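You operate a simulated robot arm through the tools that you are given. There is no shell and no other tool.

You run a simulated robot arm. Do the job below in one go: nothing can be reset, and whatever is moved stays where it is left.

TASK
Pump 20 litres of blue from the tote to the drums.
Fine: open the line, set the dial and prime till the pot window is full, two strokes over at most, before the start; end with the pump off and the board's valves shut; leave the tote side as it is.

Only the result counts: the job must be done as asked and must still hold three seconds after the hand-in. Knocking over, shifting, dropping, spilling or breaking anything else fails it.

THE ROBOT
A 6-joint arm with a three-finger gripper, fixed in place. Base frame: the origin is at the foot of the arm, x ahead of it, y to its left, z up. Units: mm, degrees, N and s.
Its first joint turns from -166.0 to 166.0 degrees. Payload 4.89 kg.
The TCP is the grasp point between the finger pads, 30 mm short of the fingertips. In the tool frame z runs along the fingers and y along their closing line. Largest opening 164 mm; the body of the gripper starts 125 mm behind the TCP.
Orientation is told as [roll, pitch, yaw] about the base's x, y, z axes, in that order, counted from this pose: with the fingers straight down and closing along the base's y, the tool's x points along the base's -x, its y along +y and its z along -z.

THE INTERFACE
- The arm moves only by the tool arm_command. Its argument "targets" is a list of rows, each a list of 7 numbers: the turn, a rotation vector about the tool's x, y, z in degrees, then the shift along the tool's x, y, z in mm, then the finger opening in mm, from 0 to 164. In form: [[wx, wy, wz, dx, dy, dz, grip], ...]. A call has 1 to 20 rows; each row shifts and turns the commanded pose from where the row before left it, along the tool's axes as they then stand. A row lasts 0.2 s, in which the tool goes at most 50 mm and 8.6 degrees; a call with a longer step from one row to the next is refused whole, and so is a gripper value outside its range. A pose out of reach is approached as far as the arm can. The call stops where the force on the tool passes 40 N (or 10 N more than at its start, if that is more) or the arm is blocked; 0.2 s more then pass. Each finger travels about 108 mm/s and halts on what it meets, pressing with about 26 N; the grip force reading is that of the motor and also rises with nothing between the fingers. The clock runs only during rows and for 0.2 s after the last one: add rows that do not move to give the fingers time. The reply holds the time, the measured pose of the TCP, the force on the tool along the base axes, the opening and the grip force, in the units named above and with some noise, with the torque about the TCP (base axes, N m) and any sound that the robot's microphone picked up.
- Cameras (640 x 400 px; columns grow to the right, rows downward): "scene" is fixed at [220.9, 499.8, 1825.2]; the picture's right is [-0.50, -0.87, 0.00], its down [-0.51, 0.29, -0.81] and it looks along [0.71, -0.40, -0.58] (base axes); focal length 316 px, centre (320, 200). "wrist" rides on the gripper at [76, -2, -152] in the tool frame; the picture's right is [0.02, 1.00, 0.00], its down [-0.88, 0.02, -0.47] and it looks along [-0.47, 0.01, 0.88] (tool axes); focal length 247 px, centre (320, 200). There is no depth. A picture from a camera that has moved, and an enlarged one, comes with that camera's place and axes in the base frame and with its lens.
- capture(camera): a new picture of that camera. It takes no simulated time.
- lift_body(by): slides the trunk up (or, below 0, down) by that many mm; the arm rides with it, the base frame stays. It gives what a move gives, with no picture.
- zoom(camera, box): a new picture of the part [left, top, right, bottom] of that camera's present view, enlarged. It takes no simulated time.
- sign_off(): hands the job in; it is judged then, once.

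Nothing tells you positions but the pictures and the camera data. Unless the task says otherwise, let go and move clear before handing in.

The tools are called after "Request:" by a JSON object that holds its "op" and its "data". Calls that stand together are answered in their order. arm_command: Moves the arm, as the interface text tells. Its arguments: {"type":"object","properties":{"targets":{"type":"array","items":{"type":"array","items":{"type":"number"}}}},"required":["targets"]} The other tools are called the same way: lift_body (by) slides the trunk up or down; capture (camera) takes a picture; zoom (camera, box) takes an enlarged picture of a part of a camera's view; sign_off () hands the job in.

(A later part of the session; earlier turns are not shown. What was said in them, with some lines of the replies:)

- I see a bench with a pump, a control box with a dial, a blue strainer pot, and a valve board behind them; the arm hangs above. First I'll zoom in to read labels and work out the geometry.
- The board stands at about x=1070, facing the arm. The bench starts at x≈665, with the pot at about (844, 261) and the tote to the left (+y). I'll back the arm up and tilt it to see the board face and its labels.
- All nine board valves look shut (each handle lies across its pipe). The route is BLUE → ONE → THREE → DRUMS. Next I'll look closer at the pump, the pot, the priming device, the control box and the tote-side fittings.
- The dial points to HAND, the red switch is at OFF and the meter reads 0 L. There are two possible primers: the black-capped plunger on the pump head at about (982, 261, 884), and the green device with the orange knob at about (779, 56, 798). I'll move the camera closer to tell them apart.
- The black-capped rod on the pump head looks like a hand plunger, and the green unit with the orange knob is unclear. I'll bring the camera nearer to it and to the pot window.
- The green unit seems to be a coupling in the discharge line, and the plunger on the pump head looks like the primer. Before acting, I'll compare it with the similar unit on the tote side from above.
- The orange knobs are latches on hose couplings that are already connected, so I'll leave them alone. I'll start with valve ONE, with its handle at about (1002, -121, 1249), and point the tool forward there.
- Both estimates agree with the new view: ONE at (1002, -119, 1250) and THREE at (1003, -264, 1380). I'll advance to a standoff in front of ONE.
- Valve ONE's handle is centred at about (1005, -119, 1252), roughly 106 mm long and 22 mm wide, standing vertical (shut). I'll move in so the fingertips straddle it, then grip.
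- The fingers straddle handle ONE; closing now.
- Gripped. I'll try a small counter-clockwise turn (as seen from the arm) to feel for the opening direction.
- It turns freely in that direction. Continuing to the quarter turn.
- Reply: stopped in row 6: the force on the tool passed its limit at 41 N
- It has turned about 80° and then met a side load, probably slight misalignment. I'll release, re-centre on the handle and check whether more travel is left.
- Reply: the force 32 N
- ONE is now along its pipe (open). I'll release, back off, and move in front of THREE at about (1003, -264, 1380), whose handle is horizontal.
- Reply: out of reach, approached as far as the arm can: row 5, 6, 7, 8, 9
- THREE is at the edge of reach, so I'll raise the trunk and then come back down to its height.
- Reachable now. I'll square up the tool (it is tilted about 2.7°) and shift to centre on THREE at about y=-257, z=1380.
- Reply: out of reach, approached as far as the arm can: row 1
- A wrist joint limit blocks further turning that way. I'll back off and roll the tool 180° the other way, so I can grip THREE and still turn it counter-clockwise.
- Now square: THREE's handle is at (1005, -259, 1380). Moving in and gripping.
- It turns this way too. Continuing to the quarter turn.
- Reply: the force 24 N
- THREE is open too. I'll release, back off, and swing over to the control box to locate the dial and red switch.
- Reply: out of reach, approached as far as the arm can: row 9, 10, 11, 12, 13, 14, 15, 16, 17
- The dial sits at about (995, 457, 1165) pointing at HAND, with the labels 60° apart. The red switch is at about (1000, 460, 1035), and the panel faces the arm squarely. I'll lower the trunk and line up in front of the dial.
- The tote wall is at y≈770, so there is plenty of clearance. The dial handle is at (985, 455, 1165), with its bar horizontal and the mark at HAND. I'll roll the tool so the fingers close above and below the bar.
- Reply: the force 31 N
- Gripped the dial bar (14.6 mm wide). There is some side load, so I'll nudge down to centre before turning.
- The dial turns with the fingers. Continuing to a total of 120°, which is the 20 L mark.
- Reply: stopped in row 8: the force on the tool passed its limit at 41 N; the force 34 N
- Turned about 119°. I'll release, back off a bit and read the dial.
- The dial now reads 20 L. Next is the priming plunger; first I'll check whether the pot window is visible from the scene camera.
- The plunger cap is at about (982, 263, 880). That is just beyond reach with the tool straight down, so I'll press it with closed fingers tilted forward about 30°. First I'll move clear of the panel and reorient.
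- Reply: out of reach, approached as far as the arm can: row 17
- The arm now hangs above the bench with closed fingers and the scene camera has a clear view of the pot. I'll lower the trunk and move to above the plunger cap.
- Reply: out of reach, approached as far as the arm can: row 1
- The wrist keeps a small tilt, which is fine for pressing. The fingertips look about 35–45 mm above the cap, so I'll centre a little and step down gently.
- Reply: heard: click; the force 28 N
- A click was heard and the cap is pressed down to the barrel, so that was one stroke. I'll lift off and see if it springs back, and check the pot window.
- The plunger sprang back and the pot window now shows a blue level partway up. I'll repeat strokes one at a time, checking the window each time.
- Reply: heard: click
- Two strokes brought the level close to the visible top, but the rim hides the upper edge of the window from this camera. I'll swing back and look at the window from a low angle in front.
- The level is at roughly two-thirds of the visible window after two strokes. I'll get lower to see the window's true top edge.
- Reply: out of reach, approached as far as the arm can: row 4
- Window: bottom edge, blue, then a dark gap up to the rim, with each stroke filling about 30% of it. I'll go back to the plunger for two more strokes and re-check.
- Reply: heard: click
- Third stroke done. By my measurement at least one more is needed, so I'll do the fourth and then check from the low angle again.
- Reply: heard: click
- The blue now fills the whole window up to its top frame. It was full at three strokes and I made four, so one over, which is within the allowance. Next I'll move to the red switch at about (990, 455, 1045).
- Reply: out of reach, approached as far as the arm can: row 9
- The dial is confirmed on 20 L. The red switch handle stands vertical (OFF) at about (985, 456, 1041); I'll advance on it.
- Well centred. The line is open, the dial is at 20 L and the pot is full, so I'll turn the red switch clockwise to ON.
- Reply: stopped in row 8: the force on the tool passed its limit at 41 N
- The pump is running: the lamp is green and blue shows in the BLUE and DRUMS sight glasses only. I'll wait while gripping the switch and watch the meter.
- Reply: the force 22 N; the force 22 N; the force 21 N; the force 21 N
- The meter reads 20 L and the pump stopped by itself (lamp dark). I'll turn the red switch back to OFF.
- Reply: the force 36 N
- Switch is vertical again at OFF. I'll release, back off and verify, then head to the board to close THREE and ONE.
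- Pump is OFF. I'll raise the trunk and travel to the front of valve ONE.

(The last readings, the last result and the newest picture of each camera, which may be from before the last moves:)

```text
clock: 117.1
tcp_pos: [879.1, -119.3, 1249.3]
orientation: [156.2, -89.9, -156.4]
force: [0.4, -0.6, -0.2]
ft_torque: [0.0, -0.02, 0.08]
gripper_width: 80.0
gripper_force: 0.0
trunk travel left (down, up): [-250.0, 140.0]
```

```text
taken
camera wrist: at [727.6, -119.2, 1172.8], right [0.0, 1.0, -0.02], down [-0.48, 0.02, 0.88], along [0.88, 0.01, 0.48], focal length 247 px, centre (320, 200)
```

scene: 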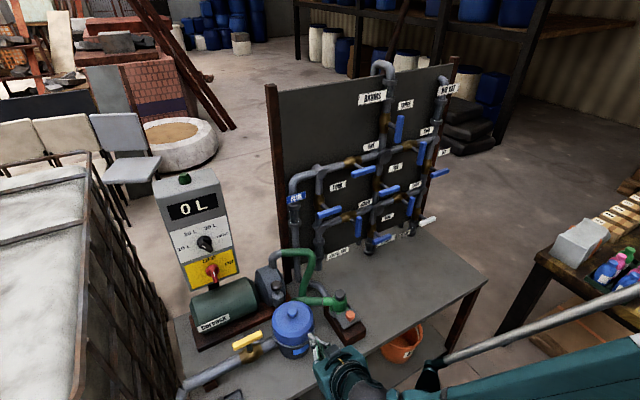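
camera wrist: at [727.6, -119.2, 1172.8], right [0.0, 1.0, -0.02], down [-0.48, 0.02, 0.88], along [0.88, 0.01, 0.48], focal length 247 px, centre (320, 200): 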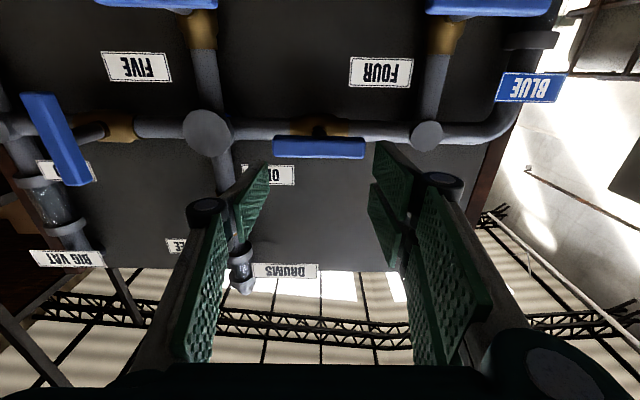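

Exactly in front of ONE, whose handle is horizontal (open). I'll roll the tool to grip it.

Request:
{"op": "arm_command", "data": {"targets": [[0, 0, -8.5, 0, 0, 0, 80], [0, 0, -8.5, 0, 0, 0, 80], [0, 0, -8.5, 0, 0, 0, 80], [0, 0, -8.5, 0, 0, 0, 80], [0, 0, -8.5, 0, 0, 0, 80], [0, 0, -8.5, 0, 0, 0, 80], [0, 0, -8.5, 0, 0, 0, 80], [0, 0, -8.5, 0, 0, 0, 80], [0, 0, -8.5, 0, 0, 0, 80], [0, 0, -8.5, 0, 0, 0, 80], [0, 0, -3.5, 0, 0, 0, 80], [0, 0, 0, 0, 0, 0, 80]]}}

Request:
{"op": "capture", "data": {"camera": "wrist"}}

```text
clock: 119.7
tcp_pos: [880.5, -118.1, 1250.3]
orientation: [-88.8, -1.8, 89.8]
force: [-0.1, 0.1, -0.1]
ft_torque: [-0.01, -0.02, -0.03]
gripper_width: 80.4
gripper_force: 0.0
trunk travel left (down, up): [-250.0, 140.0]
```

```text
taken
camera wrist: at [727.3, -191.9, 1251.8], right [-0.02, 0.01, -1.0], down [-0.47, 0.88, 0.02], along [0.88, 0.47, -0.01], focal length 247 px, centre (320, 200)
```

wrist: 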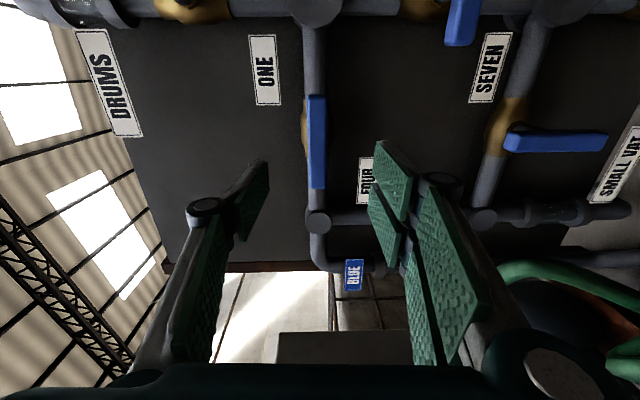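

Request:
{"op": "arm_command", "data": {"targets": [[0, 0, 0, 1, -1, 37, 80], [0, 0, 0, 0, -1, 37, 80], [0, 0, 0, 0, 0, 34, 80], [0, 0, 0, 0, 0, 0, 80], [0, 0, 0, 0, 0, 0, 12], [0, 0, 0, 0, 0, 0, 12], [0, 0, 0, 0, 0, 0, 12], [0, 0, 0, 0, 0, 0, 12]]}}

Request:
{"op": "capture", "data": {"camera": "wrist"}}

```text
clock: 121.5
tcp_pos: [988.7, -119.9, 1250.9]
orientation: [-88.9, -1.8, 89.8]
force: [-0.2, -1.0, -22.5]
ft_torque: [0.0, 0.03, -0.67]
gripper_width: 20.0
gripper_force: 44.9
trunk travel left (down, up): [-250.0, 140.0]
stopped in row 8: the force on the tool passed its limit at 41 N (the readings are from after the stop); the commanded pose is now the measured one
```

```text
taken
camera wrist: at [835.8, -194.1, 1252.3], right [-0.02, 0.01, -1.0], down [-0.47, 0.88, 0.02], along [0.88, 0.47, -0.01], focal length 247 px, centre (320, 200)
```

wrist: 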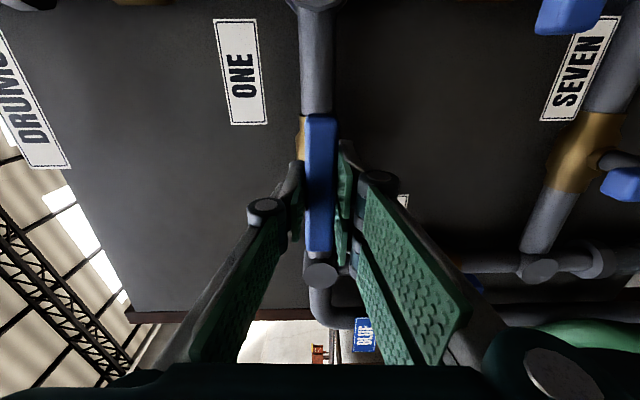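

Request:
{"op": "arm_command", "data": {"targets": [[0, 0, 0, 0, 1, 0, 12], [0, 0, 6, 0, 0, 0, 12], [0, 0, 6, 0, 0, 0, 12], [0, 0, 6, 0, 0, 0, 12], [0, 0, 6, 0, 0, 0, 12], [0, 0, 6, 0, 0, 0, 12], [0, 0, 6, 0, 0, 0, 12], [0, 0, 6, 0, 0, 0, 12]]}}

Request:
{"op": "arm_command", "data": {"targets": [[0, 0, 6, 0, 0, 0, 12], [0, 0, 6, 0, 0, 0, 12], [0, 0, 6, 0, 0, 0, 12], [0, 0, 6, 0, 0, 0, 12], [0, 0, 6, 0, 0, 0, 12], [0, 0, 6, 0, 0, 0, 12], [0, 0, 6, 0, 0, 0, 12], [0, 0, 4, 0, 0, 0, 12], [0, 0, 0, 0, 0, 0, 12]]}}

Request:
{"op": "capture", "data": {"camera": "wrist"}}

```text
clock: 123.3
tcp_pos: [987.2, -119.9, 1249.8]
orientation: [-88.6, -43.8, 88.8]
force: [26.1, -3.2, 29.8]
ft_torque: [-0.01, -0.52, 0.04]
gripper_width: 19.9
gripper_force: 44.7
trunk travel left (down, up): [-250.0, 140.0]
```

```text
clock: 125.3
tcp_pos: [986.5, -119.4, 1250.4]
orientation: [-9.0, -88.9, 8.9]
force: [9.1, -12.7, 9.7]
ft_torque: [-0.05, -0.34, -0.07]
gripper_width: 20.0
gripper_force: 45.1
trunk travel left (down, up): [-250.0, 140.0]
```

```text
taken
camera wrist: at [833.7, -120.3, 1176.5], right [0.0, 1.0, -0.02], down [-0.46, 0.02, 0.89], along [0.89, 0.01, 0.46], focal length 247 px, centre (320, 200)
```

wrist: 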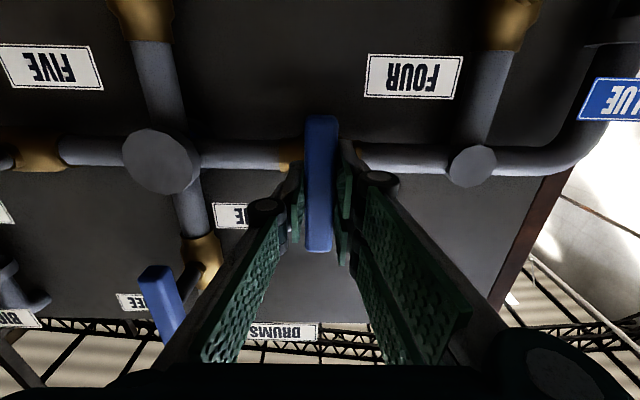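

ONE is vertical again. I'll nudge it fully to its stop, release and back off.

Request:
{"op": "arm_command", "data": {"targets": [[0, 0, 1.5, 0, 0, 0, 12], [0, 0, 0, 0, 0, 0, 12], [0, 0, 0, 0, 0, 0, 50], [0, 0, 0, 0, 0, 0, 60], [0, 0, 0, 0, 0, -49, 80], [0, 0, 0, 0, 0, -49, 80], [0, 0, 0, 0, 0, 0, 80]]}}

Request:
{"op": "capture", "data": {"camera": "wrist"}}

```text
clock: 127.0
tcp_pos: [889.0, -118.0, 1252.6]
orientation: [52.0, -88.3, -52.3]
force: [-1.6, 0.3, 0.7]
ft_torque: [-0.02, 0.13, -0.06]
gripper_width: 80.1
gripper_force: 0.0
trunk travel left (down, up): [-250.0, 140.0]
```

```text
taken
camera wrist: at [734.5, -117.5, 1180.0], right [0.0, 1.0, 0.0], down [-0.46, 0.0, 0.89], along [0.89, 0.0, 0.46], focal length 247 px, centre (320, 200)
```

wrist: 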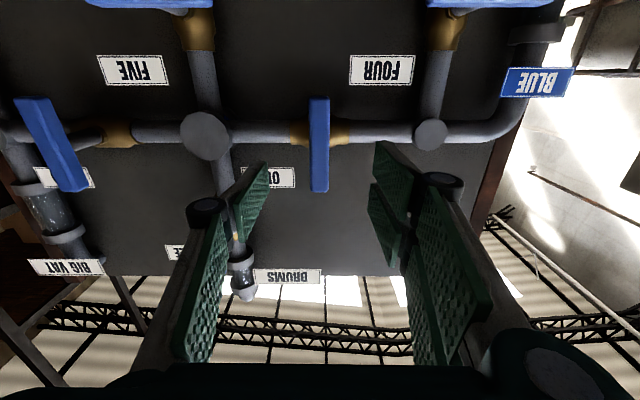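

ONE is shut. Now I'll raise the trunk and shift over to THREE.

Request:
{"op": "lift_body", "data": {"by": 130}}

Request:
{"op": "arm_command", "data": {"targets": [[0, -0.8, 0, 0, -47, 0, 80], [0, 0, 0, 0, -47, 0, 80], [0, 0, 0, 0, -47, 0, 80], [0, 0, 0, 0, 0, 0, 80]]}}

Request:
{"op": "capture", "data": {"camera": "wrist"}}

```text
clock: 128.5
tcp_pos: [889.9, -117.8, 1381.8]
orientation: [50.7, -88.4, -51.1]
force: [-0.8, 0.6, -0.5]
ft_torque: [0.01, 0.0, 0.0]
gripper_width: 80.0
gripper_force: 0.0
trunk travel left (down, up): [-380.0, 10.0]
```

```text
clock: 129.5
tcp_pos: [887.2, -261.2, 1379.6]
orientation: [80.8, -88.7, -81.0]
force: [0.7, -0.4, 0.3]
ft_torque: [0.06, -0.03, 0.17]
gripper_width: 79.9
gripper_force: 0.0
trunk travel left (down, up): [-380.0, 10.0]
```

```text
taken
camera wrist: at [735.8, -260.6, 1304.3], right [0.0, 1.0, 0.0], down [-0.47, 0.0, 0.88], along [0.88, 0.0, 0.47], focal length 247 px, centre (320, 200)
```

wrist: 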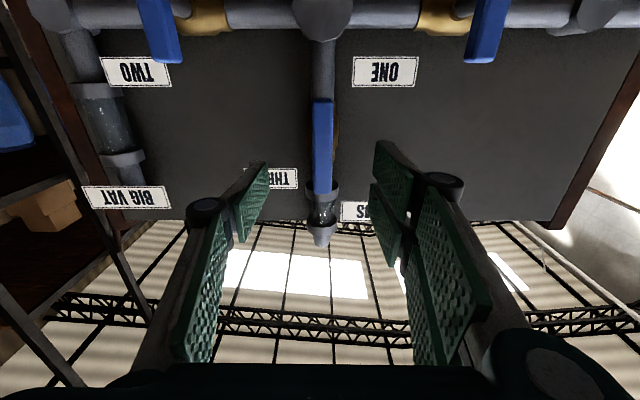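

Request:
{"op": "arm_command", "data": {"targets": [[0, 0, 0, -1, 1, 36, 80], [0, 0, 0, 0, 0, 36, 80], [0, 0, 0, 0, 0, 29, 80], [0, 0, 0, 0, 0, 0, 80], [0, 0, 0, 0, 0, 0, 12], [0, 0, 0, 0, 0, 0, 12], [0, 0, 0, 0, 0, 0, 12], [0, 0, 0, 0, 0, 0, 12]]}}

Request:
{"op": "capture", "data": {"camera": "wrist"}}

```text
clock: 131.3
tcp_pos: [991.8, -260.2, 1380.8]
orientation: [80.2, -88.7, -80.5]
force: [4.7, -5.6, 4.3]
ft_torque: [-0.01, 0.02, -0.04]
gripper_width: 19.8
gripper_force: 44.7
trunk travel left (down, up): [-380.0, 10.0]
```

```text
taken
camera wrist: at [838.7, -258.4, 1304.9], right [0.0, 1.0, 0.0], down [-0.47, 0.0, 0.88], along [0.88, 0.0, 0.47], focal length 247 px, centre (320, 200)
```

wrist: 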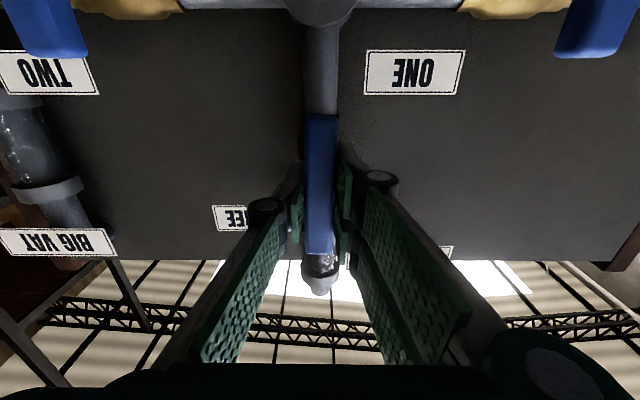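

THREE is gripped. Turning clockwise a quarter turn to shut it.

Request:
{"op": "arm_command", "data": {"targets": [[0, 0, 6, 0, 0, 0, 12], [0, 0, 6, 0, 0, 0, 12], [0, 0, 6, 0, 0, 0, 12], [0, 0, 6, 0, 0, 0, 12], [0, 0, 6, 0, 0, 0, 12], [0, 0, 6, 0, 0, 0, 12], [0, 0, 6, 0, 0, 0, 12], [0, 0, 6, 0, 0, 0, 12]]}}

Request:
{"op": "arm_command", "data": {"targets": [[0, 0, 6, 0, 0, 0, 12], [0, 0, 6, 0, 0, 0, 12], [0, 0, 6, 0, 0, 0, 12], [0, 0, 6, 0, 0, 0, 12], [0, 0, 6, 0, 0, 0, 12], [0, 0, 6, 0, 0, 0, 12], [0, 0, 6, 0, 0, 0, 12], [0, 0, 1, 0, 0, 0, 12], [0, 0, 0, 0, 0, 0, 12]]}}

Request:
{"op": "capture", "data": {"camera": "wrist"}}

```text
clock: 133.1
tcp_pos: [990.1, -260.0, 1379.7]
orientation: [89.6, -40.7, -90.0]
force: [25.8, -10.4, 22.6]
ft_torque: [-0.02, -0.19, -0.07]
gripper_width: 20.1
gripper_force: 45.7
trunk travel left (down, up): [-380.0, 10.0]
```

```text
clock: 135.1
tcp_pos: [990.9, -259.6, 1380.0]
orientation: [89.8, 2.4, -90.3]
force: [12.7, -8.0, 6.6]
ft_torque: [-2.11, -0.07, -0.15]
gripper_width: 20.2
gripper_force: 45.5
trunk travel left (down, up): [-380.0, 10.0]
```

```text
taken
camera wrist: at [838.3, -181.9, 1382.1], right [0.0, -0.02, 1.0], down [-0.48, -0.88, -0.01], along [0.88, -0.48, -0.01], focal length 247 px, centre (320, 200)
```

wrist: 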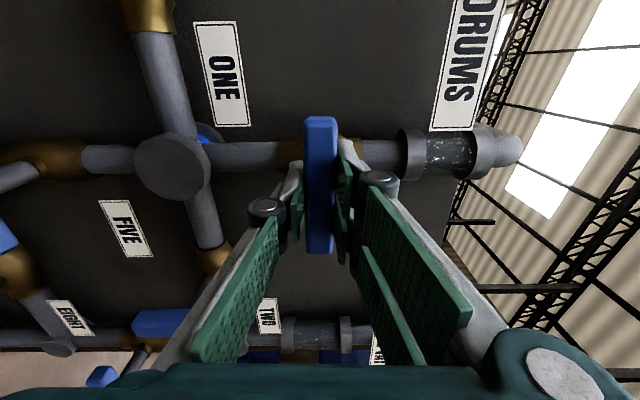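

THREE is at its closed stop. Releasing and backing well away, then a final check of everything.

Request:
{"op": "arm_command", "data": {"targets": [[0, 0, 0, 0, 0, 0, 50], [0, 0, 0, 0, 0, 0, 60], [0, 0, 0, 0, 0, -49, 80], [0, 0, 0, 0, 0, -49, 80], [0, 0, 0, 0, 0, -49, 80], [0, 0, 0, 0, 0, -49, 80], [0, 0, 0, 0, 0, -49, 80], [0, 0, 0, 0, 0, 0, 80]]}}

Request:
{"op": "capture", "data": {"camera": "wrist"}}

Request:
{"op": "capture", "data": {"camera": "scene"}}

Request:
{"op": "zoom", "data": {"camera": "scene", "box": [270, 50, 470, 270]}}

Request:
{"op": "zoom", "data": {"camera": "scene", "box": [140, 170, 300, 400]}}

```text
clock: 136.9
tcp_pos: [743.0, -258.5, 1382.5]
orientation: [89.8, 2.3, -90.3]
force: [-1.5, 0.2, 1.2]
ft_torque: [-0.03, 0.1, -0.03]
gripper_width: 80.1
gripper_force: 0.0
trunk travel left (down, up): [-380.0, 10.0]
```

```text
taken
camera wrist: at [591.3, -180.4, 1384.4], right [0.0, -0.02, 1.0], down [-0.48, -0.88, -0.01], along [0.88, -0.48, -0.01], focal length 247 px, centre (320, 200)
```

wrist: 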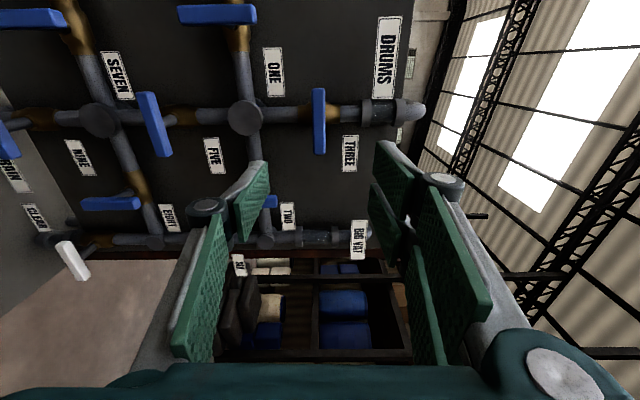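

```text
taken
```

scene: 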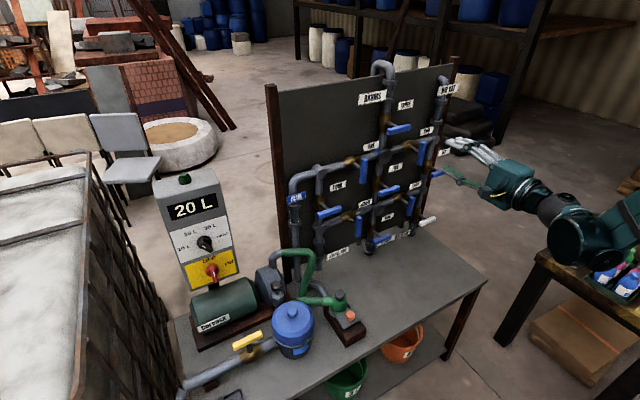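

```text
1.82 times, centred on (370, 160) of scene
camera zoom: at [220.9, 499.8, 1825.2], right [-0.5, -0.87, 0.0], down [-0.51, 0.29, -0.81], along [0.71, -0.4, -0.58], focal length 575 px, centre (229, 273)
```

zoom: 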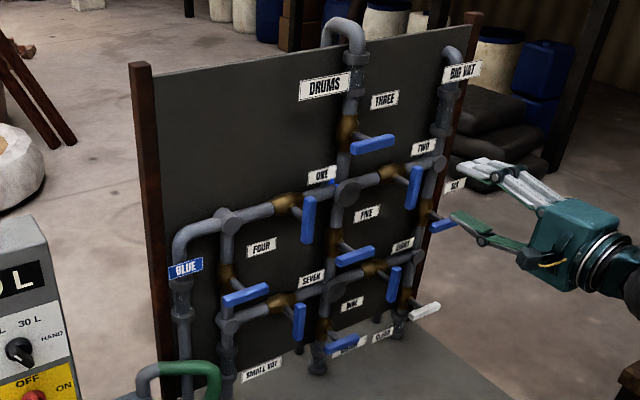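

```text
1.74 times, centred on (220, 285) of scene
camera zoom: at [220.9, 499.8, 1825.2], right [-0.5, -0.87, 0.0], down [-0.51, 0.29, -0.81], along [0.71, -0.4, -0.58], focal length 550 px, centre (494, 52)
```

zoom: 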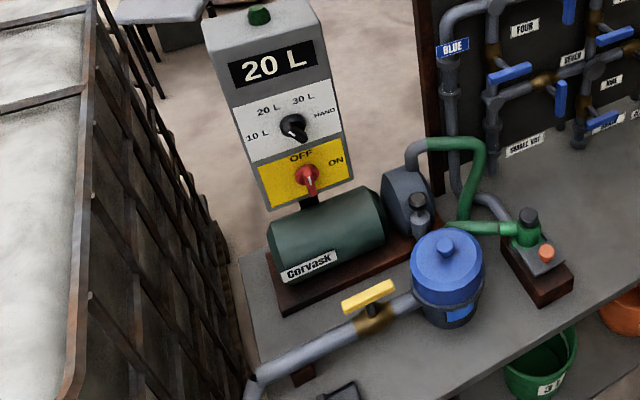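

Everything checks out: the meter shows 20 L, the lamp is dark, the red switch is at OFF, and all board valves are shut. The yellow valve and tote side are untouched, and the arm is clear and holding nothing. Handing in.

Request:
{"op": "sign_off", "data": {}}

```text
The job is handed in.
```

I pumped 20 litres of blue from the tote to the drums and handed the job in. The meter reads 20 L, and the pump stopped by itself there with the dial on 20 L.

- **Line:** I opened valves ONE and THREE for the run. While pumping, blue showed in the BLUE and DRUMS sight glasses. Both valves are shut again, and every other board valve stayed shut.
- **Priming:** I made four strokes before the start. I judged the pot window full at three, so that is one over, within the two you allowed. I only looked closely after strokes two and four, so the count of three is worked out from how far the level rose.
- **End state:** The red switch is at OFF with the lamp dark. I did not touch the tote side or the yellow valve on the bench. The arm has let go and is clear of the board.
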